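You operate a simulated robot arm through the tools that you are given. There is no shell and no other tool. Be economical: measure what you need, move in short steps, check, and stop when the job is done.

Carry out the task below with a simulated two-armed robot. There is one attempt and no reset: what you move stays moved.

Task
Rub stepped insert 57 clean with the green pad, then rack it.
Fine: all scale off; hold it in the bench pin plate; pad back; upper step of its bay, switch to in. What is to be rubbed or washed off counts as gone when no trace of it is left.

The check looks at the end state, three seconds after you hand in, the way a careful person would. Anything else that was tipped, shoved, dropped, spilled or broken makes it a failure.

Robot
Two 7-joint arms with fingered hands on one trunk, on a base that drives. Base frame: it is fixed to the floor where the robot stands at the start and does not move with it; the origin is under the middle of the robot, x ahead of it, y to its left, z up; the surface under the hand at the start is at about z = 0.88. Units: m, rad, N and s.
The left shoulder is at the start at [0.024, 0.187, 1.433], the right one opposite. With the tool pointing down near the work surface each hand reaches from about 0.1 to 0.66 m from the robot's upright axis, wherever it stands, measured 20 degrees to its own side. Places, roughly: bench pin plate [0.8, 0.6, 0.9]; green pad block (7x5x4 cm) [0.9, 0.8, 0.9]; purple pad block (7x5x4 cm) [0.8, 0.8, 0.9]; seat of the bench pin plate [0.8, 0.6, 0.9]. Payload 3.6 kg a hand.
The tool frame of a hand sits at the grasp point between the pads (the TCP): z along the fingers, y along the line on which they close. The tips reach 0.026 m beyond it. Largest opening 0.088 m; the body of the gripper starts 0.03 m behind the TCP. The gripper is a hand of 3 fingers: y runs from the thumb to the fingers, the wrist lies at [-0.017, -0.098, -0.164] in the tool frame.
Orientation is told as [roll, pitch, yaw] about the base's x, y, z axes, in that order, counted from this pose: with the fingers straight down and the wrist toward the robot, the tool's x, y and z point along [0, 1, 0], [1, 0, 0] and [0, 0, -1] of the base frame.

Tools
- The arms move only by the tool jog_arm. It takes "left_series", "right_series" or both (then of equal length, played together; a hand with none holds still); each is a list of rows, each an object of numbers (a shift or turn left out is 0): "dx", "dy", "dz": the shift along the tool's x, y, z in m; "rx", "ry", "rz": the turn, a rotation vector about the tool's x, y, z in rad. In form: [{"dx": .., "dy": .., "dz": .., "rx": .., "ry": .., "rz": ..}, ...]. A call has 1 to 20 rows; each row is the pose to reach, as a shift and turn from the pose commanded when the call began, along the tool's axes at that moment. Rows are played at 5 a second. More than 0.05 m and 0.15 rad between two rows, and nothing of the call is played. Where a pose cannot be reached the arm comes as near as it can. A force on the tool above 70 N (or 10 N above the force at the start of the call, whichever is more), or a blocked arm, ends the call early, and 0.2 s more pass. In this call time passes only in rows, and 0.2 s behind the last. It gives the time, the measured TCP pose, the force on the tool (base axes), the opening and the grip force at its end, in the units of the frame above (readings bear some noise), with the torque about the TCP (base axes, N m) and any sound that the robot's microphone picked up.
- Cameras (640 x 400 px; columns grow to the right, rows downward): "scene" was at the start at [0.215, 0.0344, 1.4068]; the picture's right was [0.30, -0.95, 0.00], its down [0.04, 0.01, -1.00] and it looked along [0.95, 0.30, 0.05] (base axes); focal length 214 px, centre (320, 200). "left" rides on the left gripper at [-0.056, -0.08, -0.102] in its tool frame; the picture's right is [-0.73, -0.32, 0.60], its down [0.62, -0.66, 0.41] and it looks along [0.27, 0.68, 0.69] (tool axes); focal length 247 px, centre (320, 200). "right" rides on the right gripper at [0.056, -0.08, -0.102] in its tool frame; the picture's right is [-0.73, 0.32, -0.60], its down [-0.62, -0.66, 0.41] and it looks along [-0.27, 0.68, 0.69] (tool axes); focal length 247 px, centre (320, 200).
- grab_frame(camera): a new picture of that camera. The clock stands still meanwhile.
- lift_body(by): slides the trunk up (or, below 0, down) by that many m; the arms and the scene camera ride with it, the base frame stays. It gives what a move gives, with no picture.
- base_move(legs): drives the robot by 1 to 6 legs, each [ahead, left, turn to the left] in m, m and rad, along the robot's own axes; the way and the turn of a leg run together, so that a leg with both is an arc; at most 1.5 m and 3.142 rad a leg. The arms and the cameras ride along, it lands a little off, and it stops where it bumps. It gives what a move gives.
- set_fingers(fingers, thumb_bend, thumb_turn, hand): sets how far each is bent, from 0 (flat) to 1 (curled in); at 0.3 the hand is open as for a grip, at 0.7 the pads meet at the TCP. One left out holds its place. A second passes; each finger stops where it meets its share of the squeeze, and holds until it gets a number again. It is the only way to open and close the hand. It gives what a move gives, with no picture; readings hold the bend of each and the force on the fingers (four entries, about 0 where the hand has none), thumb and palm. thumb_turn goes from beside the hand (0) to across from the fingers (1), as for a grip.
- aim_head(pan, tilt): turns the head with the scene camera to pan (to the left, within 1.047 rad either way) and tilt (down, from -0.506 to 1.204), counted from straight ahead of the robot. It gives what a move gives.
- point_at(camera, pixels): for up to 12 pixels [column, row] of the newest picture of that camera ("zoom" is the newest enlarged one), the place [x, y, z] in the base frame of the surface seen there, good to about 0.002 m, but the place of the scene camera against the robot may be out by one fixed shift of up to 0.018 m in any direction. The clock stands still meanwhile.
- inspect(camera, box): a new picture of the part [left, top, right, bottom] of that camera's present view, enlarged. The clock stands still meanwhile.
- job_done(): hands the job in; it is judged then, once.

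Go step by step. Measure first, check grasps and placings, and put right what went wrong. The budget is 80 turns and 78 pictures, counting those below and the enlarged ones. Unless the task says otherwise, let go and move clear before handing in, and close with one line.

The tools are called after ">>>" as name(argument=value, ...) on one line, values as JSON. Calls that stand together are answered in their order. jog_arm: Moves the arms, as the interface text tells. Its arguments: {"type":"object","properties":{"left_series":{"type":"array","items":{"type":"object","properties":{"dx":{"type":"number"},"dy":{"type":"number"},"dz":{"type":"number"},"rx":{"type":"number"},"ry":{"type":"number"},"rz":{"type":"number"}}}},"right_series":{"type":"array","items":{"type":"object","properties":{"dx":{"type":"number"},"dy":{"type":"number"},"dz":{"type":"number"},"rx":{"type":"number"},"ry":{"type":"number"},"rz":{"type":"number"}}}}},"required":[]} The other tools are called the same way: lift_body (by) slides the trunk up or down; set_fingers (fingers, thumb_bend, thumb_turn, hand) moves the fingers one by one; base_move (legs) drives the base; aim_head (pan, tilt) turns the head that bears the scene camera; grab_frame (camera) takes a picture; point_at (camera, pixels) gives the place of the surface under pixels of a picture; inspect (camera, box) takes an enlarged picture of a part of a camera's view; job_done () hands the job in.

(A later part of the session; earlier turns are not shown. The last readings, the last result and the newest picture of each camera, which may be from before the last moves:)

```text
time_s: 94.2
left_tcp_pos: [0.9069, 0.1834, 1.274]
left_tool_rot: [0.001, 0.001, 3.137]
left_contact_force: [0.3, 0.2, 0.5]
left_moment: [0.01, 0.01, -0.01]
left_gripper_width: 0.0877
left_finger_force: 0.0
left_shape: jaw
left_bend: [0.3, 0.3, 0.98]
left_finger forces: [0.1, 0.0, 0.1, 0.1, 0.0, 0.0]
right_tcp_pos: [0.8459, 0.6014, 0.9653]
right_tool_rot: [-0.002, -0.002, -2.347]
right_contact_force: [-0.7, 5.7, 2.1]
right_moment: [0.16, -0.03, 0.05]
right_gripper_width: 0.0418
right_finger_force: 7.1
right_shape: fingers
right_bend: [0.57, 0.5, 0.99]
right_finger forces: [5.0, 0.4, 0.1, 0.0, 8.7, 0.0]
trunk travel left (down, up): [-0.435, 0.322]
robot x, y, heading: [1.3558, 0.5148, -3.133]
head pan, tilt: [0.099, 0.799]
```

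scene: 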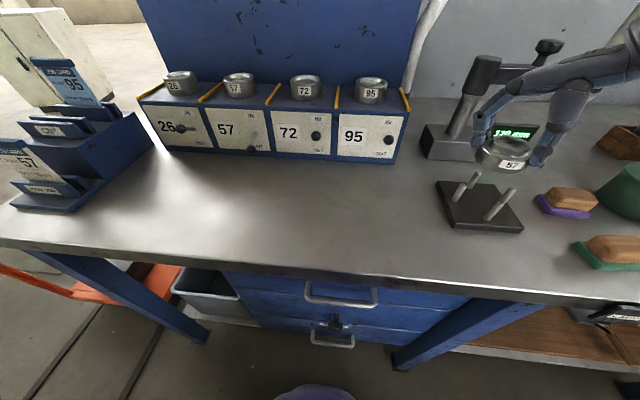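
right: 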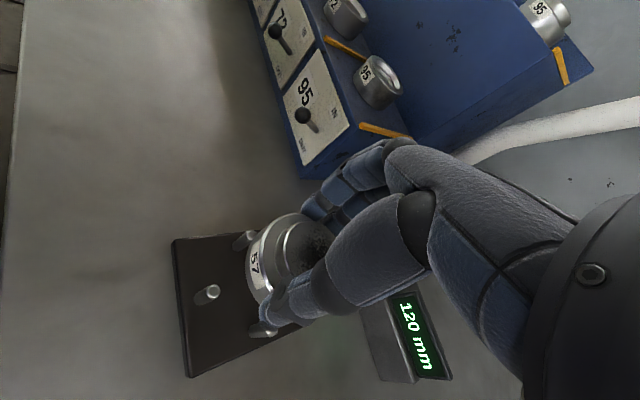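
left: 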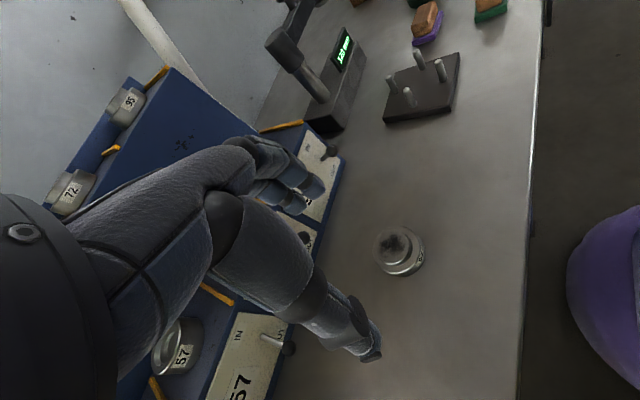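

The grip opening dropped to 42 mm — the insert shifted in the hand. I'll look before doing anything.

>>> inspect(camera="scene", box=[340, 140, 480, 250])

>>> inspect(camera="right", box=[190, 180, 350, 345])

```text
3.64 times, centred on (410, 195) of scene
```

zoom: 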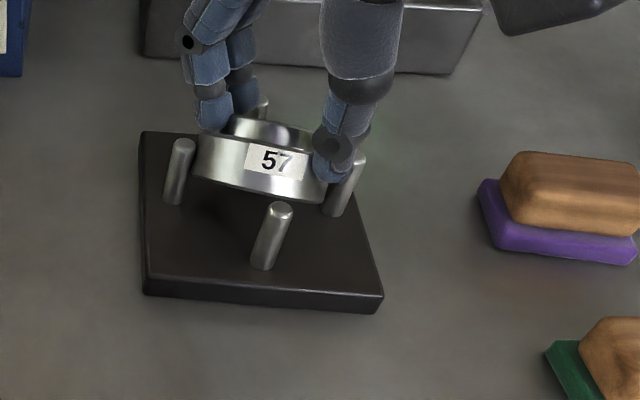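

```text
2.42 times, centred on (270, 262) of right
```

zoom: 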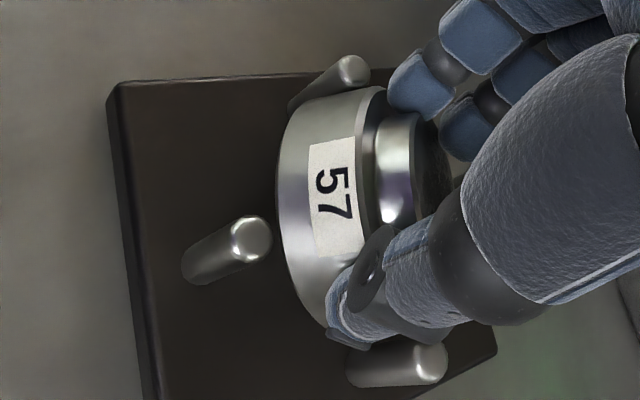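

The insert has tipped in the grip (front up, back down) over the seat. I'll measure its rim and pins to see whether it already lies inside the pin circle.

>>> point_at(camera="zoom", pixels=[[290, 140], [283, 210], [300, 270], [325, 315], [370, 100], [355, 180], [365, 230], [325, 105], [353, 70], [253, 235], [430, 362], [435, 150]])

```text
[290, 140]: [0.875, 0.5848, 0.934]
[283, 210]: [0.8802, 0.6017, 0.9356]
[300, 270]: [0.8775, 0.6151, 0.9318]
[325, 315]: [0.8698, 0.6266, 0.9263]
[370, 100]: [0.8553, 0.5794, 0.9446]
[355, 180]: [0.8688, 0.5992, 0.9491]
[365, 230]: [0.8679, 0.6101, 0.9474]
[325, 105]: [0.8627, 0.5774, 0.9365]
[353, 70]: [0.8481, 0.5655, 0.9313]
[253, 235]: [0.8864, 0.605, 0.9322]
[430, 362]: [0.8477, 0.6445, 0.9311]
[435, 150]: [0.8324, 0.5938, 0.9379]
```

Rim heights show ~40° tilt with the back edge already on the plate and the front rim 2 mm inside the front pin, so it lies inside the pins. Lowering the hand straight down should flatten it into the seat.

>>> jog_arm(right_series=[{"dx": -0.0007, "dy": 0.0007, "dz": 0.004}, {"dx": -0.0007, "dy": 0.0007, "dz": 0.008}, {"dx": -0.0007, "dy": 0.0007, "dz": 0.012}, {"dx": -0.0007, "dy": 0.0007, "dz": 0.016}])

>>> inspect(camera="scene", box=[340, 140, 480, 250])

```text
time_s: 95.2
left_tcp_pos: [0.9104, 0.1821, 1.2745]
left_tool_rot: [0.001, -0.004, 3.137]
left_contact_force: [0.2, 0.5, 0.2]
left_moment: [0.02, -0.01, 0.0]
left_gripper_width: 0.0877
left_finger_force: 0.1
left_shape: jaw
left_bend: [0.3, 0.3, 0.98]
left_finger forces: [0.1, 0.1, 0.1, 0.1, 0.0, 0.1]
right_tcp_pos: [0.8425, 0.5992, 0.9576]
right_tool_rot: [-0.004, -0.021, -2.347]
right_contact_force: [3.2, 6.0, 47.2]
right_moment: [0.26, -0.27, -0.04]
right_gripper_width: 0.0472
right_finger_force: 22.4
right_shape: fingers
right_bend: [0.57, 0.47, 0.99]
right_finger forces: [18.1, 6.1, 0.0, 0.0, 21.5, 0.1]
trunk travel left (down, up): [-0.435, 0.322]
robot x, y, heading: [1.3576, 0.5198, -3.133]
head pan, tilt: [0.099, 0.799]
```

```text
3.64 times, centred on (410, 195) of scene
```

zoom: 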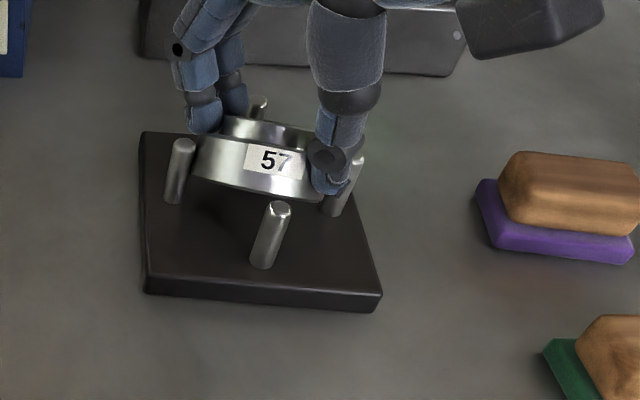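

47 N and no flattening — I'm only squeezing it. I'll ease up 12 mm and then open, letting the insert drop flat between the pins.

>>> jog_arm(right_series=[{"dz": -0.006}, {"dz": -0.012}])

>>> set_fingers(hand="right", fingers=0.3, thumb_bend=0.3)

>>> inspect(camera="scene", box=[340, 140, 480, 250])

```text
time_s: 95.8
left_tcp_pos: [0.9078, 0.183, 1.274]
left_tool_rot: [-0.001, -0.001, 3.136]
left_contact_force: [-0.4, 0.6, 0.1]
left_moment: [-0.02, 0.02, 0.01]
left_gripper_width: 0.0879
left_finger_force: 0.1
left_shape: jaw
left_bend: [0.3, 0.3, 0.98]
left_finger forces: [0.0, 0.0, 0.0, 0.0, 0.1, 0.0]
right_tcp_pos: [0.8458, 0.6017, 0.9592]
right_tool_rot: [-0.001, 0.002, -2.349]
right_contact_force: [-1.4, 0.8, 16.0]
right_moment: [-0.09, 0.13, 0.03]
right_gripper_width: 0.0466
right_finger_force: 14.1
right_shape: fingers
right_bend: [0.55, 0.49, 0.99]
right_finger forces: [11.1, 4.7, 0.0, 0.0, 11.0, 0.0]
trunk travel left (down, up): [-0.435, 0.322]
robot x, y, heading: [1.3545, 0.5134, -3.132]
head pan, tilt: [0.099, 0.799]
```

```text
time_s: 96.8
left_tcp_pos: [0.9071, 0.1838, 1.2733]
left_tool_rot: [0.0, 0.0, 3.135]
left_contact_force: [0.8, -0.2, -0.1]
left_moment: [-0.01, -0.02, -0.01]
left_gripper_width: 0.0878
left_finger_force: 0.2
left_shape: jaw
left_bend: [0.3, 0.3, 0.98]
left_finger forces: [0.1, 0.0, 0.1, 0.1, 0.0, 0.0]
right_tcp_pos: [0.8443, 0.6018, 0.9608]
right_tool_rot: [-0.001, 0.001, -2.347]
right_contact_force: [0.4, -0.4, 0.0]
right_moment: [0.0, 0.01, -0.02]
right_gripper_width: 0.0879
right_finger_force: 0.0
right_shape: fingers
right_bend: [0.3, 0.3, 0.98]
right_finger forces: [0.0, 0.0, 0.1, 0.0, 0.0, 0.0]
trunk travel left (down, up): [-0.435, 0.322]
robot x, y, heading: [1.3544, 0.5157, -3.135]
head pan, tilt: [0.099, 0.799]
```

```text
3.64 times, centred on (410, 195) of scene
```

zoom: 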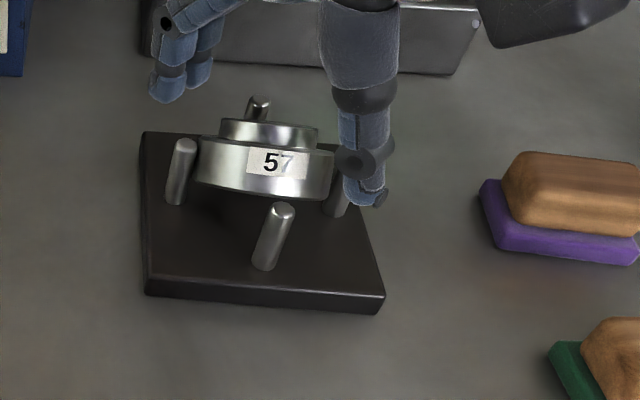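

It stays tilted. I'll raise the hand and look from the right camera.

>>> jog_arm(right_series=[{"dz": -0.04}, {"dz": -0.08}, {"dy": -0.02, "dz": -0.11}])

>>> inspect(camera="right", box=[160, 200, 300, 360])

>>> inspect(camera="scene", box=[355, 160, 455, 225])

>>> point_at(camera="zoom", pixels=[[170, 180], [210, 225], [270, 245], [330, 250], [390, 235], [420, 190], [300, 190], [240, 130], [370, 130], [300, 135], [210, 160], [330, 290]])

```text
time_s: 97.5
left_tcp_pos: [0.9079, 0.185, 1.273]
left_tool_rot: [0.001, -0.002, 3.137]
left_contact_force: [1.5, 0.2, 0.8]
left_moment: [0.0, 0.0, -0.01]
left_gripper_width: 0.0877
left_finger_force: 0.1
left_shape: jaw
left_bend: [0.3, 0.3, 0.98]
left_finger forces: [0.1, 0.1, 0.0, 0.0, 0.1, 0.0]
right_tcp_pos: [0.8596, 0.6156, 1.0706]
right_tool_rot: [0.001, 0.0, -2.347]
right_contact_force: [0.7, -0.1, -0.3]
right_moment: [0.03, -0.01, 0.01]
right_gripper_width: 0.0881
right_finger_force: 0.1
right_shape: fingers
right_bend: [0.3, 0.3, 0.98]
right_finger forces: [0.0, 0.0, 0.0, 0.0, 0.1, 0.0]
trunk travel left (down, up): [-0.435, 0.322]
robot x, y, heading: [1.3524, 0.5208, -3.136]
head pan, tilt: [0.099, 0.799]
```

```text
2.50 times, centred on (230, 280) of right
```

zoom: 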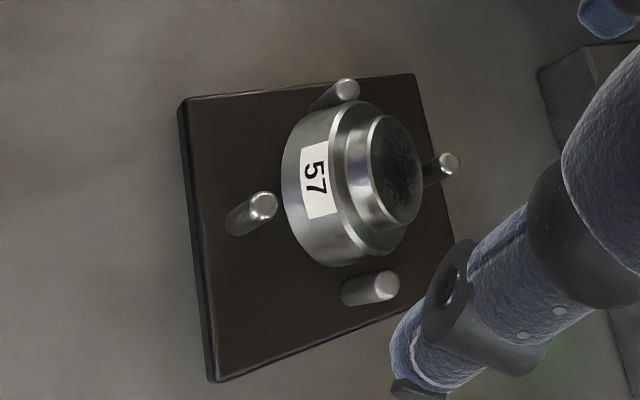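

```text
6.15 times, centred on (405, 192) of scene
```

zoom: 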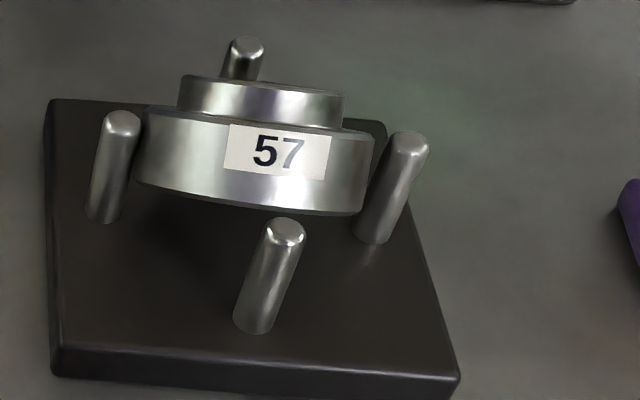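

```text
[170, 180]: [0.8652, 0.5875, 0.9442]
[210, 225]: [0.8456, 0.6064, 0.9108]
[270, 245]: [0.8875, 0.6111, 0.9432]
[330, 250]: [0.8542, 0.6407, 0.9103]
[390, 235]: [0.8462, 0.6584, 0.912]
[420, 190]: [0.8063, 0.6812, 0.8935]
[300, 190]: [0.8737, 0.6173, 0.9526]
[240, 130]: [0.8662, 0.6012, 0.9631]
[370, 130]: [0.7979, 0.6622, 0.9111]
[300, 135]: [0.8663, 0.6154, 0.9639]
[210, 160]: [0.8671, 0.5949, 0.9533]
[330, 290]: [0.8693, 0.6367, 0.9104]
```

The front lower rim is hanging on the front pin's top (x≈0.880, z≈0.935), so a small push in −x should let it drop. I'll turn the hand square so the thumb faces the label, then nudge it back.

>>> jog_arm(right_series=[{"dx": -0.001, "dy": 0.004, "rz": 0.131}, {"dx": -0.002, "dy": 0.008, "rz": 0.262}, {"dx": -0.003, "dy": 0.011, "rz": 0.393}, {"dx": -0.004, "dy": 0.015, "dz": 0.01, "rz": 0.524}, {"dx": -0.005, "dy": 0.019, "dz": 0.02, "rz": 0.655}, {"dx": -0.0059, "dy": 0.022, "dz": 0.03, "rz": 0.785}, {"dx": -0.0059, "dy": 0.022, "dz": 0.04, "rz": 0.785}])

>>> grab_frame(camera="scene")

```text
time_s: 99.2
left_tcp_pos: [0.9064, 0.1834, 1.2729]
left_tool_rot: [0.001, 0.0, 3.137]
left_contact_force: [0.6, -0.2, -0.7]
left_moment: [0.01, -0.05, 0.0]
left_gripper_width: 0.0878
left_finger_force: 0.0
left_shape: jaw
left_bend: [0.3, 0.3, 0.98]
left_finger forces: [0.0, 0.1, 0.1, 0.0, 0.1, 0.0]
right_tcp_pos: [0.8391, 0.6034, 1.0296]
right_tool_rot: [0.002, -0.001, -3.135]
right_contact_force: [0.2, 0.0, 0.6]
right_moment: [-0.02, -0.04, 0.0]
right_gripper_width: 0.0884
right_finger_force: 0.1
right_shape: fingers
right_bend: [0.3, 0.3, 0.98]
right_finger forces: [0.0, 0.0, 0.0, 0.0, 0.0, 0.1]
trunk travel left (down, up): [-0.435, 0.322]
robot x, y, heading: [1.3583, 0.515, -3.132]
head pan, tilt: [0.099, 0.799]
```

```text
23 pictures are left
```

scene: 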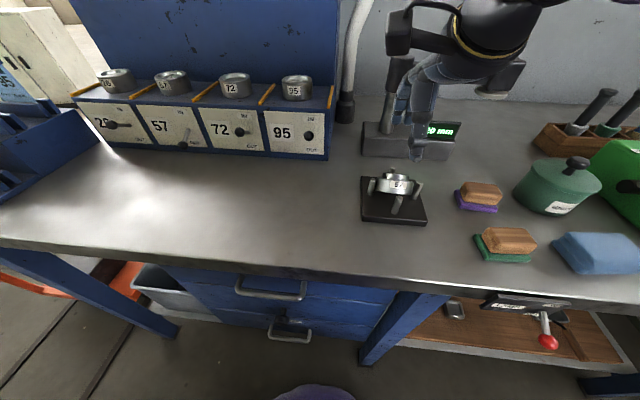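

Hand is square above the insert. Descending so the thumb sits in front of the label above the front pin, then nudging 12 mm toward −x.

>>> jog_arm(right_series=[{"dz": 0.03}, {"dz": 0.055}, {"dz": 0.066}, {"dy": 0.004, "dz": 0.066}, {"dy": 0.008, "dz": 0.066}, {"dy": 0.012, "dz": 0.066}, {"dy": 0.012, "dz": 0.066}, {"dy": 0.004, "dz": 0.066}, {"dy": 0.0, "dz": 0.066}])

>>> inspect(camera="scene", box=[345, 140, 445, 225])

```text
time_s: 101.2
left_tcp_pos: [0.9069, 0.1836, 1.2724]
left_tool_rot: [0.001, 0.0, 3.136]
left_contact_force: [0.1, -0.6, 0.9]
left_moment: [0.04, 0.01, 0.0]
left_gripper_width: 0.088
left_finger_force: 0.1
left_shape: jaw
left_bend: [0.3, 0.3, 0.98]
left_finger forces: [0.1, 0.0, 0.0, 0.0, 0.0, 0.1]
right_tcp_pos: [0.8399, 0.6034, 0.9628]
right_tool_rot: [0.0, 0.0, -3.133]
right_contact_force: [0.1, -0.6, 0.0]
right_moment: [0.02, -0.02, 0.0]
right_gripper_width: 0.0885
right_finger_force: 0.1
right_shape: fingers
right_bend: [0.3, 0.3, 0.98]
right_finger forces: [0.0, 0.0, 0.0, 0.0, 0.0, 0.1]
trunk travel left (down, up): [-0.435, 0.322]
robot x, y, heading: [1.356, 0.517, -3.136]
head pan, tilt: [0.099, 0.799]
```

```text
4.71 times, centred on (395, 182) of scene
```

zoom: 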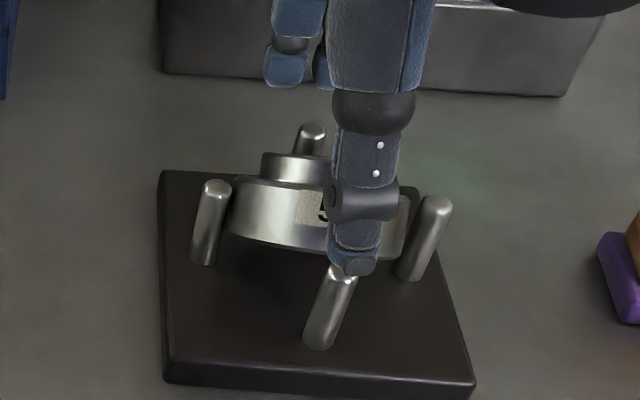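

No change yet; I'll push further and read the force while pushed.

>>> jog_arm(right_series=[{"dy": 0.01}, {"dy": 0.014}, {"dy": 0.018}, {"dy": 0.021}])

```text
time_s: 102.2
left_tcp_pos: [0.9072, 0.1837, 1.2724]
left_tool_rot: [0.0, 0.0, 3.136]
left_contact_force: [0.1, 0.7, 0.0]
left_moment: [0.03, -0.02, 0.02]
left_gripper_width: 0.0877
left_finger_force: 0.1
left_shape: jaw
left_bend: [0.3, 0.3, 0.98]
left_finger forces: [0.0, 0.1, 0.0, 0.0, 0.0, 0.0]
right_tcp_pos: [0.8188, 0.604, 0.9644]
right_tool_rot: [0.0, 0.001, -3.133]
right_contact_force: [2.4, -0.7, 0.4]
right_moment: [0.0, -0.07, -0.01]
right_gripper_width: 0.0915
right_finger_force: 1.1
right_shape: fingers
right_bend: [0.3, 0.26, 0.97]
right_finger forces: [0.0, 0.0, 0.1, 0.0, 2.0, 0.0]
trunk travel left (down, up): [-0.435, 0.322]
robot x, y, heading: [1.3575, 0.5181, -3.138]
head pan, tilt: [0.099, 0.799]
```

Contact of 2 N at the thumb. Push 6 mm more, then back off and look.

>>> jog_arm(right_series=[{"dy": 0.003}, {"dy": 0.006}])

>>> jog_arm(right_series=[{"dy": -0.015}, {"dy": -0.027}, {"dy": -0.027}])

>>> inspect(camera="scene", box=[345, 140, 445, 225])

```text
time_s: 102.8
left_tcp_pos: [0.9063, 0.1836, 1.2725]
left_tool_rot: [0.001, -0.001, 3.138]
left_contact_force: [-0.6, 0.9, -0.3]
left_moment: [0.0, -0.03, 0.01]
left_gripper_width: 0.0881
left_finger_force: 0.2
left_shape: jaw
left_bend: [0.3, 0.3, 0.98]
left_finger forces: [0.1, 0.0, 0.0, 0.1, 0.1, 0.0]
right_tcp_pos: [0.8132, 0.6044, 0.9647]
right_tool_rot: [0.0, -0.001, -3.131]
right_contact_force: [4.7, -0.3, 0.9]
right_moment: [0.01, -0.09, 0.04]
right_gripper_width: 0.0939
right_finger_force: 1.8
right_shape: fingers
right_bend: [0.3, 0.24, 0.97]
right_finger forces: [0.0, 0.0, 0.1, 0.0, 3.8, 0.0]
trunk travel left (down, up): [-0.435, 0.322]
robot x, y, heading: [1.3593, 0.5202, -3.131]
head pan, tilt: [0.099, 0.799]
```

```text
time_s: 103.5
left_tcp_pos: [0.9062, 0.1828, 1.2725]
left_tool_rot: [0.0, 0.0, 3.137]
left_contact_force: [1.1, 0.2, -0.3]
left_moment: [-0.04, -0.01, -0.01]
left_gripper_width: 0.0875
left_finger_force: 0.1
left_shape: jaw
left_bend: [0.3, 0.3, 0.98]
left_finger forces: [0.1, 0.0, 0.0, 0.0, 0.0, 0.0]
right_tcp_pos: [0.8389, 0.6041, 0.9643]
right_tool_rot: [0.001, 0.0, -3.134]
right_contact_force: [0.3, -0.1, 0.0]
right_moment: [-0.03, 0.01, -0.01]
right_gripper_width: 0.0886
right_finger_force: 0.0
right_shape: fingers
right_bend: [0.3, 0.3, 0.97]
right_finger forces: [0.0, 0.0, 0.1, 0.0, 0.0, 0.1]
trunk travel left (down, up): [-0.435, 0.322]
robot x, y, heading: [1.3589, 0.5169, -3.13]
head pan, tilt: [0.099, 0.799]
```

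```text
4.71 times, centred on (395, 182) of scene
```

zoom: 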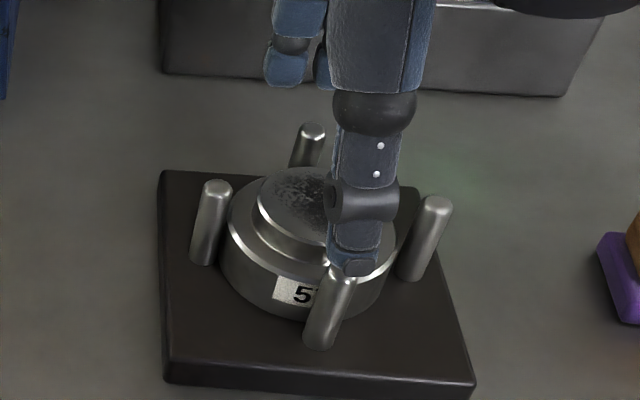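

Seated flat between the pins. Now I raise the hand and measure the green pad from the last scene frame (free).

>>> jog_arm(right_series=[{"dz": -0.04}, {"dz": -0.08}, {"dz": -0.12, "dx": -0.03}, {"dz": -0.14, "dx": -0.06}])

>>> inspect(camera="scene", box=[440, 170, 600, 280])

>>> point_at(camera="zoom", pixels=[[250, 255], [160, 255], [175, 310], [350, 320], [180, 232], [355, 240], [195, 285], [370, 275], [275, 240], [270, 270], [340, 255], [200, 245]])

```text
time_s: 104.5
left_tcp_pos: [0.9076, 0.1851, 1.273]
left_tool_rot: [-0.001, -0.001, 3.137]
left_contact_force: [0.7, -0.3, -0.1]
left_moment: [0.02, 0.03, 0.01]
left_gripper_width: 0.0879
left_finger_force: 0.1
left_shape: jaw
left_bend: [0.3, 0.3, 0.98]
left_finger forces: [0.1, 0.0, 0.0, 0.1, 0.0, 0.1]
right_tcp_pos: [0.8388, 0.6641, 1.1034]
right_tool_rot: [-0.001, -0.001, -3.13]
right_contact_force: [-1.7, -0.2, 0.5]
right_moment: [0.01, -0.01, -0.01]
right_gripper_width: 0.0885
right_finger_force: 0.0
right_shape: fingers
right_bend: [0.3, 0.3, 0.97]
right_finger forces: [0.0, 0.1, 0.0, 0.1, 0.1, 0.0]
trunk travel left (down, up): [-0.435, 0.322]
robot x, y, heading: [1.3585, 0.5146, -3.137]
head pan, tilt: [0.099, 0.799]
```

```text
3.64 times, centred on (520, 225) of scene
```

zoom: 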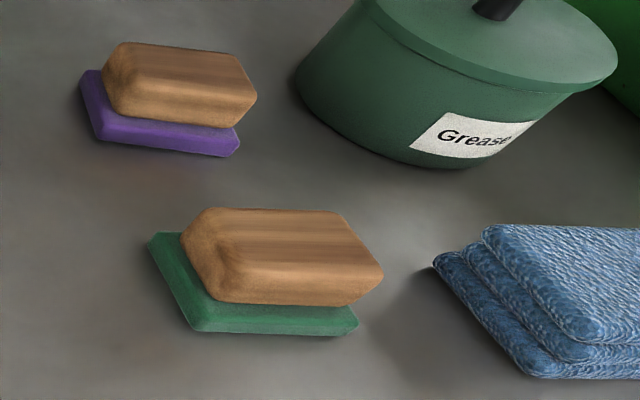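

```text
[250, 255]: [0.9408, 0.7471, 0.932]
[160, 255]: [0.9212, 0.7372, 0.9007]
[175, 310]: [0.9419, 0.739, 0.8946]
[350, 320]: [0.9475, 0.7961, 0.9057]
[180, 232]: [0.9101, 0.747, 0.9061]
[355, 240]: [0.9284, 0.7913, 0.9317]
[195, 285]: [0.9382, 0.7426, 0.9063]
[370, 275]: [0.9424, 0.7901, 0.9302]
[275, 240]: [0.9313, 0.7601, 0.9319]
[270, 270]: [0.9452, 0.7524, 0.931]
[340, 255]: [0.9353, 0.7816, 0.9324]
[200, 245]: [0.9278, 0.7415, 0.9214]
```

Green pad centre ≈(0.936,0.758), top ≈0.917, long side along y. Moving the right hand above it.

>>> jog_arm(right_series=[{"dx": -0.031, "dy": -0.032, "dz": 0.02}, {"dx": -0.063, "dy": -0.065, "dz": 0.04}, {"dx": -0.094, "dy": -0.097, "dz": 0.06}, {"dx": -0.094, "dy": -0.097, "dz": 0.1}, {"dx": -0.094, "dy": -0.097, "dz": 0.13}, {"dx": -0.094, "dy": -0.097, "dz": 0.13}])

>>> grab_frame(camera="right")

```text
refused: row 2 steps farther than a row can; nothing moved
```

```text
19 pictures are left
```

right: 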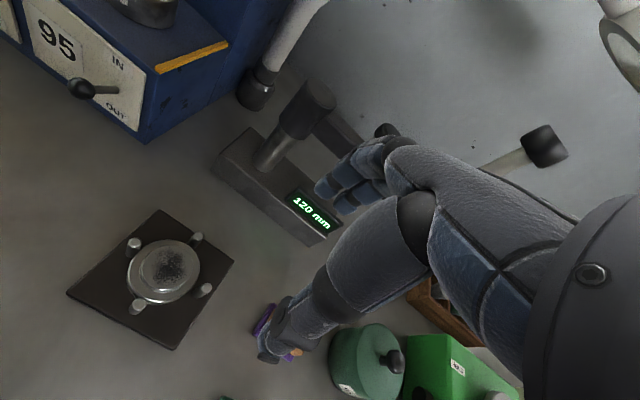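

The insert sits nicely in the plate at (163,270); I'll measure it from this frame and redo the move in smaller rows.

>>> point_at(camera="right", pixels=[[164, 267], [143, 262], [186, 270], [166, 248], [162, 288], [134, 243], [197, 238], [206, 289], [137, 307], [190, 255]])

>>> jog_arm(right_series=[{"dx": -0.023, "dy": -0.024, "dz": 0.02}, {"dx": -0.047, "dy": -0.048, "dz": 0.04}, {"dx": -0.07, "dy": -0.073, "dz": 0.06}, {"dx": -0.094, "dy": -0.097, "dz": 0.08}, {"dx": -0.094, "dy": -0.097, "dz": 0.11}, {"dx": -0.094, "dy": -0.097, "dz": 0.13}, {"dx": -0.094, "dy": -0.097, "dz": 0.13}])

>>> grab_frame(camera="right")

```text
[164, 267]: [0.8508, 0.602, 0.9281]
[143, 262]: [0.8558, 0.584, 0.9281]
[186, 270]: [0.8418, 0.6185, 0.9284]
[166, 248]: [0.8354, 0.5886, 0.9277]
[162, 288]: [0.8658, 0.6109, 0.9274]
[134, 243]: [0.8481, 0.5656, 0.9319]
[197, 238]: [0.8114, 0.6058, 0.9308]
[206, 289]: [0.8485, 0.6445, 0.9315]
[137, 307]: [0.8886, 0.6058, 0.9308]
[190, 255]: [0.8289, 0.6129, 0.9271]
```

```text
time_s: 106.2
left_tcp_pos: [0.9076, 0.1835, 1.2728]
left_tool_rot: [-0.001, 0.001, 3.136]
left_contact_force: [1.6, 0.9, 0.3]
left_moment: [-0.03, 0.02, 0.0]
left_gripper_width: 0.0879
left_finger_force: 0.0
left_shape: jaw
left_bend: [0.3, 0.3, 0.98]
left_finger forces: [0.0, 0.1, 0.0, 0.1, 0.1, 0.0]
right_tcp_pos: [0.9354, 0.7587, 0.9747]
right_tool_rot: [-0.001, -0.001, -3.133]
right_contact_force: [0.1, 0.7, -0.4]
right_moment: [0.03, 0.01, -0.03]
right_gripper_width: 0.0885
right_finger_force: 0.1
right_shape: fingers
right_bend: [0.3, 0.3, 0.97]
right_finger forces: [0.0, 0.0, 0.0, 0.0, 0.0, 0.0]
trunk travel left (down, up): [-0.435, 0.322]
robot x, y, heading: [1.3614, 0.5168, -3.132]
head pan, tilt: [0.099, 0.799]
```

```text
18 pictures are left
```

right: 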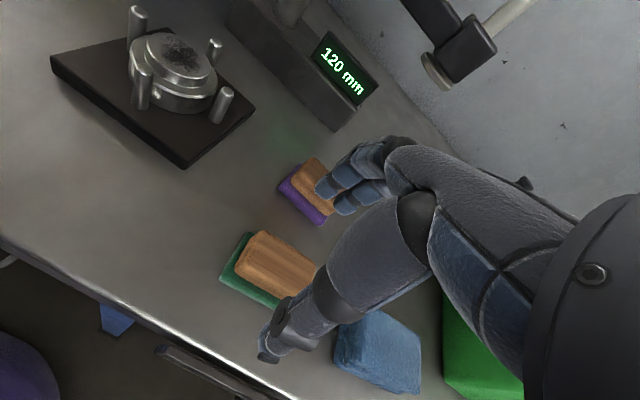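

Insert centre (0.850,0.604), boss top 0.928, pins 0.931. The pad is under the TCP; I'll narrow the opening slightly (purple pad is near) and descend to grip the wood.

>>> set_fingers(hand="right", fingers=0.38, thumb_bend=0.38)

>>> jog_arm(right_series=[{"dz": 0.025}, {"dz": 0.045}, {"dz": 0.056}, {"dz": 0.056}])

>>> set_fingers(hand="right", fingers=0.65, thumb_bend=0.65)

>>> jog_arm(right_series=[{"dz": -0.03}, {"dz": -0.07}, {"dz": -0.1}])

>>> grab_frame(camera="right")

```text
time_s: 107.2
left_tcp_pos: [0.9068, 0.1839, 1.273]
left_tool_rot: [-0.001, 0.0, 3.136]
left_contact_force: [0.1, -0.4, 0.1]
left_moment: [0.04, 0.01, -0.02]
left_gripper_width: 0.0879
left_finger_force: 0.1
left_shape: jaw
left_bend: [0.3, 0.3, 0.98]
left_finger forces: [0.0, 0.1, 0.0, 0.0, 0.0, 0.1]
right_tcp_pos: [0.936, 0.7589, 0.9742]
right_tool_rot: [0.0, -0.001, -3.134]
right_contact_force: [-0.3, 0.2, -0.2]
right_moment: [-0.03, 0.0, 0.0]
right_gripper_width: 0.0717
right_finger_force: 0.1
right_shape: fingers
right_bend: [0.38, 0.38, 0.97]
right_finger forces: [0.0, 0.0, 0.1, 0.0, 0.0, 0.1]
trunk travel left (down, up): [-0.435, 0.322]
robot x, y, heading: [1.3549, 0.5182, -3.137]
head pan, tilt: [0.099, 0.799]
```

```text
time_s: 108.2
left_tcp_pos: [0.907, 0.183, 1.2728]
left_tool_rot: [0.0, 0.001, 3.137]
left_contact_force: [0.2, 0.2, 0.1]
left_moment: [-0.01, -0.01, 0.03]
left_gripper_width: 0.0876
left_finger_force: 0.1
left_shape: jaw
left_bend: [0.3, 0.3, 0.98]
left_finger forces: [0.0, 0.1, 0.0, 0.0, 0.1, 0.0]
right_tcp_pos: [0.9355, 0.7593, 0.9181]
right_tool_rot: [0.0, 0.0, -3.131]
right_contact_force: [-0.4, 0.2, 0.7]
right_moment: [-0.06, 0.0, 0.01]
right_gripper_width: 0.0721
right_finger_force: 0.1
right_shape: fingers
right_bend: [0.38, 0.38, 0.97]
right_finger forces: [0.0, 0.0, 0.0, 0.0, 0.1, 0.0]
trunk travel left (down, up): [-0.435, 0.322]
robot x, y, heading: [1.3585, 0.5133, -3.127]
head pan, tilt: [0.099, 0.799]
```

```text
time_s: 109.2
left_tcp_pos: [0.9062, 0.1821, 1.2725]
left_tool_rot: [-0.001, -0.001, 3.135]
left_contact_force: [-0.5, 0.6, 0.1]
left_moment: [-0.02, 0.02, -0.02]
left_gripper_width: 0.0877
left_finger_force: 0.2
left_shape: jaw
left_bend: [0.3, 0.3, 0.98]
left_finger forces: [0.0, 0.0, 0.0, 0.1, 0.0, 0.1]
right_tcp_pos: [0.9358, 0.7585, 0.9195]
right_tool_rot: [0.0, -0.002, -3.132]
right_contact_force: [-1.8, 0.0, 6.6]
right_moment: [0.01, 0.26, 0.01]
right_gripper_width: 0.031
right_finger_force: 10.7
right_shape: fingers
right_bend: [0.59, 0.57, 0.97]
right_finger forces: [7.1, 7.3, 0.1, 0.0, 7.9, 0.0]
trunk travel left (down, up): [-0.435, 0.322]
robot x, y, heading: [1.3537, 0.5144, -3.133]
head pan, tilt: [0.099, 0.799]
```

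```text
time_s: 110.0
left_tcp_pos: [0.9066, 0.1831, 1.2735]
left_tool_rot: [0.0, -0.001, 3.137]
left_contact_force: [0.1, 0.0, 0.3]
left_moment: [-0.02, 0.02, 0.01]
left_gripper_width: 0.088
left_finger_force: 0.0
left_shape: jaw
left_bend: [0.3, 0.3, 0.98]
left_finger forces: [0.0, 0.1, 0.0, 0.1, 0.0, 0.0]
right_tcp_pos: [0.9349, 0.7596, 1.0184]
right_tool_rot: [0.001, 0.002, -3.133]
right_contact_force: [0.5, -0.5, -1.3]
right_moment: [0.02, -0.01, 0.01]
right_gripper_width: 0.0304
right_finger_force: 8.8
right_shape: fingers
right_bend: [0.59, 0.57, 0.97]
right_finger forces: [5.4, 3.9, 0.0, 0.1, 8.2, 0.0]
trunk travel left (down, up): [-0.435, 0.322]
robot x, y, heading: [1.3578, 0.5145, -3.133]
head pan, tilt: [0.099, 0.799]
```

```text
17 pictures are left
```

right: 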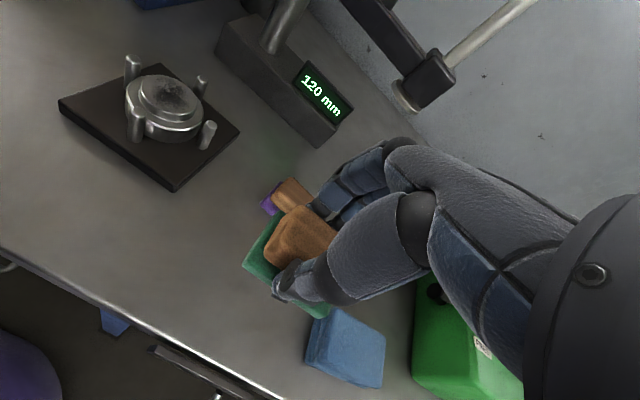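

Pad is held (1.3 N). I'll squeeze harder and carry it over the insert with a 12° tilt (−y end low), so that it clears the pins standing 3 mm above the boss.

>>> set_fingers(hand="right", fingers=0.8, thumb_bend=0.8)

>>> jog_arm(right_series=[{"dx": 0.031, "dy": 0.022, "ry": -0.05}, {"dx": 0.062, "dy": 0.043, "ry": -0.1}, {"dx": 0.093, "dy": 0.065, "ry": -0.15}, {"dx": 0.124, "dy": 0.086, "ry": -0.21}, {"dx": 0.124, "dy": 0.086, "ry": -0.21}])

>>> inspect(camera="scene", box=[340, 120, 460, 225])

```text
time_s: 111.0
left_tcp_pos: [0.9057, 0.1833, 1.2729]
left_tool_rot: [0.0, 0.0, 3.136]
left_contact_force: [0.3, 0.3, 0.3]
left_moment: [0.03, -0.02, 0.0]
left_gripper_width: 0.0879
left_finger_force: 0.1
left_shape: jaw
left_bend: [0.3, 0.3, 0.98]
left_finger forces: [0.0, 0.0, 0.1, 0.1, 0.0, 0.0]
right_tcp_pos: [0.9347, 0.7586, 1.0175]
right_tool_rot: [0.001, 0.001, -3.132]
right_contact_force: [0.5, 0.2, -0.7]
right_moment: [0.05, 0.01, 0.0]
right_gripper_width: 0.0296
right_finger_force: 21.4
right_shape: fingers
right_bend: [0.65, 0.56, 0.96]
right_finger forces: [13.6, 7.7, 0.1, 0.0, 22.4, 0.0]
trunk travel left (down, up): [-0.435, 0.322]
robot x, y, heading: [1.3552, 0.5205, -3.134]
head pan, tilt: [0.099, 0.799]
```

```text
time_s: 112.2
left_tcp_pos: [0.9066, 0.1849, 1.2731]
left_tool_rot: [-0.003, -0.001, 3.137]
left_contact_force: [0.2, 1.0, -0.2]
left_moment: [0.02, -0.02, 0.02]
left_gripper_width: 0.0876
left_finger_force: 0.1
left_shape: jaw
left_bend: [0.3, 0.3, 0.98]
left_finger forces: [0.1, 0.0, 0.1, 0.0, 0.0, 0.0]
right_tcp_pos: [0.8474, 0.6339, 1.0175]
right_tool_rot: [-0.208, 0.001, -3.133]
right_contact_force: [-0.3, 0.0, -1.8]
right_moment: [-0.03, 0.04, -0.02]
right_gripper_width: 0.0293
right_finger_force: 22.0
right_shape: fingers
right_bend: [0.65, 0.56, 0.96]
right_finger forces: [13.7, 7.4, 0.0, 0.0, 22.2, 0.1]
trunk travel left (down, up): [-0.435, 0.322]
robot x, y, heading: [1.3582, 0.5149, -3.132]
head pan, tilt: [0.099, 0.799]
```

```text
3.81 times, centred on (400, 172) of scene
```

zoom: 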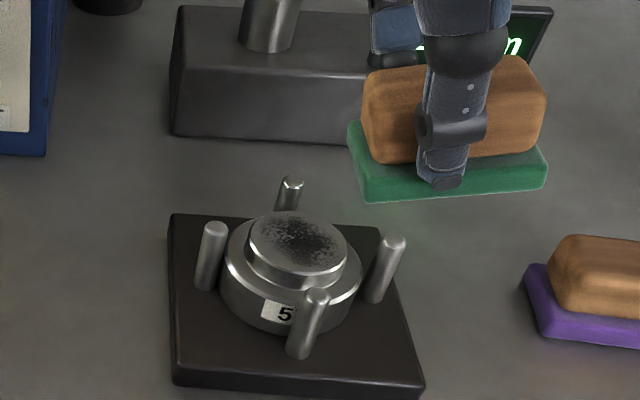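

Tilt is right (left/−y end low). Descending to touch the boss.

>>> jog_arm(right_series=[{"dx": 0.0151, "dy": -0.0026, "dz": 0.0274}, {"dx": 0.0176, "dy": -0.0026, "dz": 0.0392}, {"dx": 0.0184, "dy": -0.0026, "dz": 0.0431}])

```text
time_s: 113.0
left_tcp_pos: [0.9068, 0.1831, 1.2744]
left_tool_rot: [0.0, -0.001, 3.136]
left_contact_force: [-0.6, -0.2, 0.3]
left_moment: [-0.02, 0.01, 0.01]
left_gripper_width: 0.0877
left_finger_force: 0.2
left_shape: jaw
left_bend: [0.3, 0.3, 0.98]
left_finger forces: [0.0, 0.1, 0.0, 0.0, 0.1, 0.0]
right_tcp_pos: [0.8502, 0.6253, 0.9742]
right_tool_rot: [-0.208, -0.004, -3.133]
right_contact_force: [-0.2, 1.6, 9.0]
right_moment: [-0.14, -0.23, 0.04]
right_gripper_width: 0.0297
right_finger_force: 24.1
right_shape: fingers
right_bend: [0.65, 0.56, 0.97]
right_finger forces: [14.9, 8.8, 0.0, 0.1, 24.2, 0.1]
trunk travel left (down, up): [-0.435, 0.322]
robot x, y, heading: [1.3593, 0.5157, -3.131]
head pan, tilt: [0.099, 0.799]
```

Contact with ~10 N. Now scrub back and forth in y with small x offsets.

>>> jog_arm(right_series=[{"dx": 0.0117, "dz": -0.0025, "dy": 0.003}, {"dx": 0, "dz": 0, "dy": 0.005}, {"dx": -0.0117, "dz": 0.0025, "dy": 0.005}, {"dx": -0.0196, "dz": 0.0042, "dy": 0.005}, {"dx": -0.0078, "dz": 0.0017, "dy": 0.005}, {"dx": 0.0039, "dz": -0.0008, "dy": 0.005}, {"dx": 0.0147, "dz": -0.0031, "dy": 0.005}, {"dx": 0.0029, "dz": -0.0006, "dy": 0.0}, {"dx": -0.0088, "dz": 0.0019, "dy": 0.0}, {"dx": -0.0196, "dz": 0.0042, "dy": 0.0}, {"dx": -0.0078, "dz": 0.0017, "dy": 0.0}, {"dx": 0.0039, "dz": -0.0008, "dy": 0.0}, {"dx": 0.0147, "dz": -0.0031, "dy": 0.0}, {"dx": 0.0029, "dz": -0.0006, "dy": 0.008}, {"dx": -0.0088, "dz": 0.0019, "dy": 0.008}, {"dx": -0.0196, "dz": 0.0042, "dy": 0.008}, {"dx": -0.0078, "dz": 0.0017, "dy": 0.008}, {"dx": 0.0039, "dz": -0.0008, "dy": 0.008}, {"dx": 0.0147, "dz": -0.0031, "dy": 0.008}, {"dx": 0.0, "dz": 0.0, "dy": 0.004}])

>>> jog_arm(right_series=[{"dx": -0.01, "dz": -0.03}, {"dx": -0.04, "dz": -0.06}, {"dx": -0.07, "dz": -0.06}])

>>> inspect(camera="scene", box=[340, 120, 460, 225])

```text
time_s: 117.2
left_tcp_pos: [0.9077, 0.1836, 1.2722]
left_tool_rot: [-0.001, 0.0, 3.137]
left_contact_force: [-0.4, 0.3, 0.6]
left_moment: [0.02, 0.0, 0.0]
left_gripper_width: 0.0876
left_finger_force: 0.1
left_shape: jaw
left_bend: [0.3, 0.3, 0.98]
left_finger forces: [0.0, 0.0, 0.0, 0.0, 0.1, 0.1]
right_tcp_pos: [0.8513, 0.6224, 0.9711]
right_tool_rot: [-0.206, 0.005, -3.128]
right_contact_force: [0.3, 0.1, -0.4]
right_moment: [-0.03, -0.02, 0.02]
right_gripper_width: 0.0301
right_finger_force: 20.3
right_shape: fingers
right_bend: [0.67, 0.54, 0.97]
right_finger forces: [14.6, 5.7, 0.0, 0.1, 19.6, 0.1]
trunk travel left (down, up): [-0.435, 0.322]
robot x, y, heading: [1.3604, 0.5149, -3.132]
head pan, tilt: [0.099, 0.799]
```

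```text
time_s: 118.0
left_tcp_pos: [0.9071, 0.1833, 1.274]
left_tool_rot: [0.0, -0.002, 3.137]
left_contact_force: [-1.0, 0.0, 0.7]
left_moment: [-0.01, 0.0, -0.01]
left_gripper_width: 0.0877
left_finger_force: 0.1
left_shape: jaw
left_bend: [0.3, 0.3, 0.98]
left_finger forces: [0.0, 0.0, 0.1, 0.0, 0.0, 0.0]
right_tcp_pos: [0.8488, 0.6808, 1.0452]
right_tool_rot: [-0.208, 0.003, -3.131]
right_contact_force: [-0.4, 0.0, -0.6]
right_moment: [0.03, 0.06, -0.02]
right_gripper_width: 0.03
right_finger_force: 19.7
right_shape: fingers
right_bend: [0.67, 0.54, 0.97]
right_finger forces: [14.6, 5.6, 0.1, 0.1, 19.3, 0.0]
trunk travel left (down, up): [-0.435, 0.322]
robot x, y, heading: [1.3607, 0.5184, -3.135]
head pan, tilt: [0.099, 0.799]
```

```text
3.81 times, centred on (400, 172) of scene
```

zoom: 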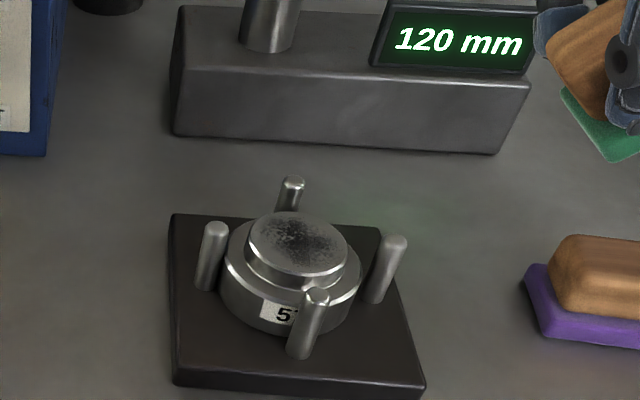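

Scale is visibly thinner, so the method works; contact was lost late because the pad pivoted. I'll check the pad in the hand.

>>> grab_frame(camera="right")

>>> point_at(camera="right", pixels=[[270, 235], [290, 215], [320, 235], [255, 260], [300, 250], [320, 310], [270, 225]])

```text
14 pictures are left
```

right: 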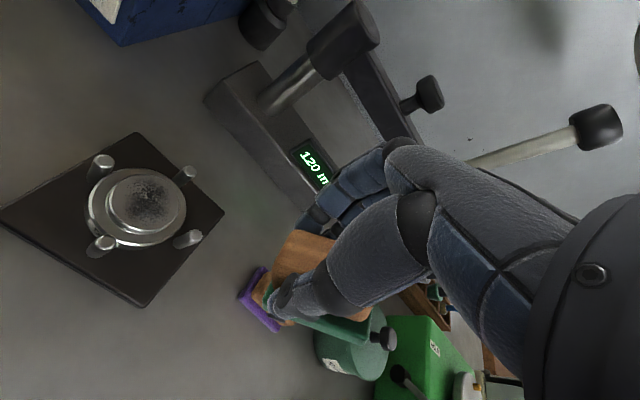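

```text
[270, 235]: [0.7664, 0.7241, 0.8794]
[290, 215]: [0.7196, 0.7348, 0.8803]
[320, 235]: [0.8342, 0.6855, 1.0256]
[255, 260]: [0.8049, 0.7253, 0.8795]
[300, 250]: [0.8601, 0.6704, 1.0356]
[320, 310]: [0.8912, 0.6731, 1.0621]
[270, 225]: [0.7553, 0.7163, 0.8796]
```

The pad seems pitched front-up in the grip; I'll measure more points on it from this frame (free).

>>> point_at(camera="right", pixels=[[300, 238], [312, 240], [325, 245], [290, 250], [285, 262], [295, 268], [310, 262], [280, 272], [330, 325], [350, 330], [340, 318], [360, 318]])

```text
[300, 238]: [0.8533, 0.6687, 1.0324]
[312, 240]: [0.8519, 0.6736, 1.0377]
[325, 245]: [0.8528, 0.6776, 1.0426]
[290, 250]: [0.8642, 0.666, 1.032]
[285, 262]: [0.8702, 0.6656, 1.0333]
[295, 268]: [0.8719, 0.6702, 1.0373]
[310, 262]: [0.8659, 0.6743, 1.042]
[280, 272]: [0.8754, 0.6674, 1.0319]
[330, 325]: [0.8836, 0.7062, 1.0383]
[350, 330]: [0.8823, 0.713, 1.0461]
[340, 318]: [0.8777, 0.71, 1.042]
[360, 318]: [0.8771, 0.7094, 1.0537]
```

The pad pivoted ~36° about the pinch line. I'll set it flat at its home spot, re-grip it, and then use a 45° yaw with a pitch tilt, which the grip resists.

>>> jog_arm(right_series=[{"dx": -0.0167, "dy": -0.0219, "dz": 0.0151, "ry": 0.052}, {"dx": -0.0335, "dy": -0.0439, "dz": 0.0302, "ry": 0.104}, {"dx": -0.0502, "dy": -0.0658, "dz": 0.0452, "ry": 0.156}, {"dx": -0.0669, "dy": -0.0877, "dz": 0.0603, "ry": 0.208}, {"dx": -0.0669, "dy": -0.0877, "dz": 0.0603, "ry": 0.208}])

>>> jog_arm(right_series=[{"dz": 0.03}, {"dz": 0.055}, {"dz": 0.066}, {"dz": 0.073}, {"dz": 0.078}, {"dz": 0.08}])

```text
time_s: 119.2
left_tcp_pos: [0.9066, 0.1824, 1.2723]
left_tool_rot: [0.0, -0.001, 3.137]
left_contact_force: [0.0, 0.5, 0.2]
left_moment: [-0.02, 0.0, 0.01]
left_gripper_width: 0.0877
left_finger_force: 0.1
left_shape: jaw
left_bend: [0.3, 0.3, 0.98]
left_finger forces: [0.0, 0.1, 0.0, 0.0, 0.0, 0.0]
right_tcp_pos: [0.933, 0.7583, 0.9997]
right_tool_rot: [-0.002, 0.0, -3.131]
right_contact_force: [0.7, -0.5, -0.4]
right_moment: [-0.01, 0.02, 0.0]
right_gripper_width: 0.0298
right_finger_force: 20.3
right_shape: fingers
right_bend: [0.67, 0.54, 0.97]
right_finger forces: [14.6, 5.4, 0.0, 0.0, 19.4, 0.0]
trunk travel left (down, up): [-0.435, 0.322]
robot x, y, heading: [1.3538, 0.5167, -3.132]
head pan, tilt: [0.099, 0.799]
```

```text
time_s: 120.5
left_tcp_pos: [0.9093, 0.182, 1.2748]
left_tool_rot: [0.001, -0.004, 3.135]
left_contact_force: [0.3, -0.2, -1.0]
left_moment: [-0.02, 0.02, -0.01]
left_gripper_width: 0.0876
left_finger_force: 0.0
left_shape: jaw
left_bend: [0.3, 0.3, 0.98]
left_finger forces: [0.0, 0.0, 0.0, 0.0, 0.0, 0.1]
right_tcp_pos: [0.9332, 0.7595, 0.9255]
right_tool_rot: [0.001, -0.012, -3.132]
right_contact_force: [1.9, 5.4, 35.2]
right_moment: [0.19, 0.06, 0.05]
right_gripper_width: 0.0305
right_finger_force: 32.9
right_shape: fingers
right_bend: [0.74, 0.54, 0.97]
right_finger forces: [17.9, 19.0, 0.1, 0.0, 29.9, 0.0]
trunk travel left (down, up): [-0.435, 0.322]
robot x, y, heading: [1.3606, 0.5182, -3.136]
head pan, tilt: [0.099, 0.799]
```

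Pressed against the bench; now open and look before re-gripping.

>>> set_fingers(hand="right", fingers=0.38, thumb_bend=0.38)

>>> jog_arm(right_series=[{"dz": -0.03}, {"dz": -0.055}])

>>> inspect(camera="right", box=[200, 200, 360, 330])

>>> point_at(camera="zoom", pixels=[[250, 180], [300, 180], [350, 200], [300, 230], [350, 250], [200, 180], [250, 220], [400, 230], [220, 150], [280, 260]])

```text
time_s: 121.5
left_tcp_pos: [0.9061, 0.1824, 1.2723]
left_tool_rot: [0.0, 0.001, 3.136]
left_contact_force: [-1.0, 0.6, 0.4]
left_moment: [0.0, 0.01, 0.02]
left_gripper_width: 0.0879
left_finger_force: 0.1
left_shape: jaw
left_bend: [0.3, 0.3, 0.98]
left_finger forces: [0.0, 0.1, 0.0, 0.1, 0.1, 0.1]
right_tcp_pos: [0.9352, 0.7599, 0.9201]
right_tool_rot: [-0.001, -0.001, -3.133]
right_contact_force: [0.0, -0.2, -0.3]
right_moment: [0.01, -0.02, -0.02]
right_gripper_width: 0.0707
right_finger_force: 0.0
right_shape: fingers
right_bend: [0.38, 0.38, 0.98]
right_finger forces: [0.1, 0.0, 0.0, 0.0, 0.1, 0.0]
trunk travel left (down, up): [-0.435, 0.322]
robot x, y, heading: [1.3605, 0.5177, -3.134]
head pan, tilt: [0.099, 0.799]
```

```text
time_s: 122.2
left_tcp_pos: [0.9066, 0.1837, 1.2726]
left_tool_rot: [0.0, 0.0, 3.136]
left_contact_force: [-0.6, 0.4, 0.0]
left_moment: [0.02, 0.0, 0.02]
left_gripper_width: 0.0878
left_finger_force: 0.1
left_shape: jaw
left_bend: [0.3, 0.3, 0.98]
left_finger forces: [0.0, 0.0, 0.0, 0.0, 0.0, 0.0]
right_tcp_pos: [0.9356, 0.7587, 0.9744]
right_tool_rot: [-0.002, 0.001, -3.13]
right_contact_force: [0.3, 0.2, -0.1]
right_moment: [0.02, 0.0, 0.02]
right_gripper_width: 0.0708
right_finger_force: 0.1
right_shape: fingers
right_bend: [0.38, 0.38, 0.98]
right_finger forces: [0.0, 0.1, 0.0, 0.1, 0.1, 0.0]
trunk travel left (down, up): [-0.435, 0.322]
robot x, y, heading: [1.3625, 0.5166, -3.126]
head pan, tilt: [0.099, 0.799]
```

```text
3.08 times, centred on (280, 265) of right
```

zoom: 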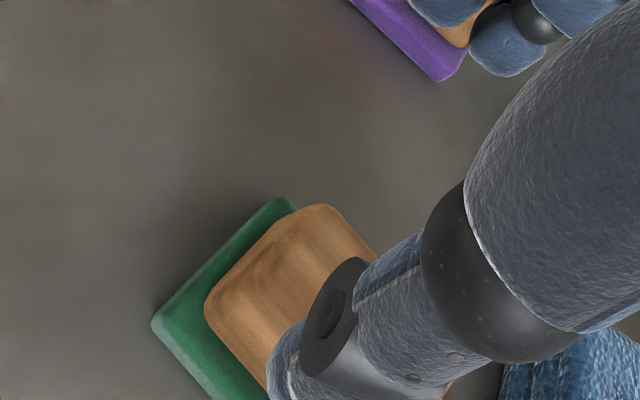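

```text
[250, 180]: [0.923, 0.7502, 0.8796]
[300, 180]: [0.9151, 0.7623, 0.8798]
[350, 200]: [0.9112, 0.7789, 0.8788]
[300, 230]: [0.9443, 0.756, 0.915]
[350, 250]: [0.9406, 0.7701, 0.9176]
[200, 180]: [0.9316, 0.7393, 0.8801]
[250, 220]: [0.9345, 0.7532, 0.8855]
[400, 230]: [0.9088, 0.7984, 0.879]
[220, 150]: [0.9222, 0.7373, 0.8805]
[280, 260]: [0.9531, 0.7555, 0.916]
```

Pad is flat but displaced. I'll get its corners from this zoom.

>>> point_at(camera="zoom", pixels=[[160, 322], [286, 205], [325, 212], [215, 305], [250, 375], [365, 252], [290, 280], [185, 350], [262, 390]])

```text
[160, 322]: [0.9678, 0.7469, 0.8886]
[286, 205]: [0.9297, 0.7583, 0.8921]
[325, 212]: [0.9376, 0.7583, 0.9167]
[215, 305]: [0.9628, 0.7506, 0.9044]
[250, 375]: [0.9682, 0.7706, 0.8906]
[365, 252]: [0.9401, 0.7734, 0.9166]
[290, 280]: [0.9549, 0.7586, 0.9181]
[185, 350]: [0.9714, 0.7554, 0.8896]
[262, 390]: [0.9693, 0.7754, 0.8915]
```

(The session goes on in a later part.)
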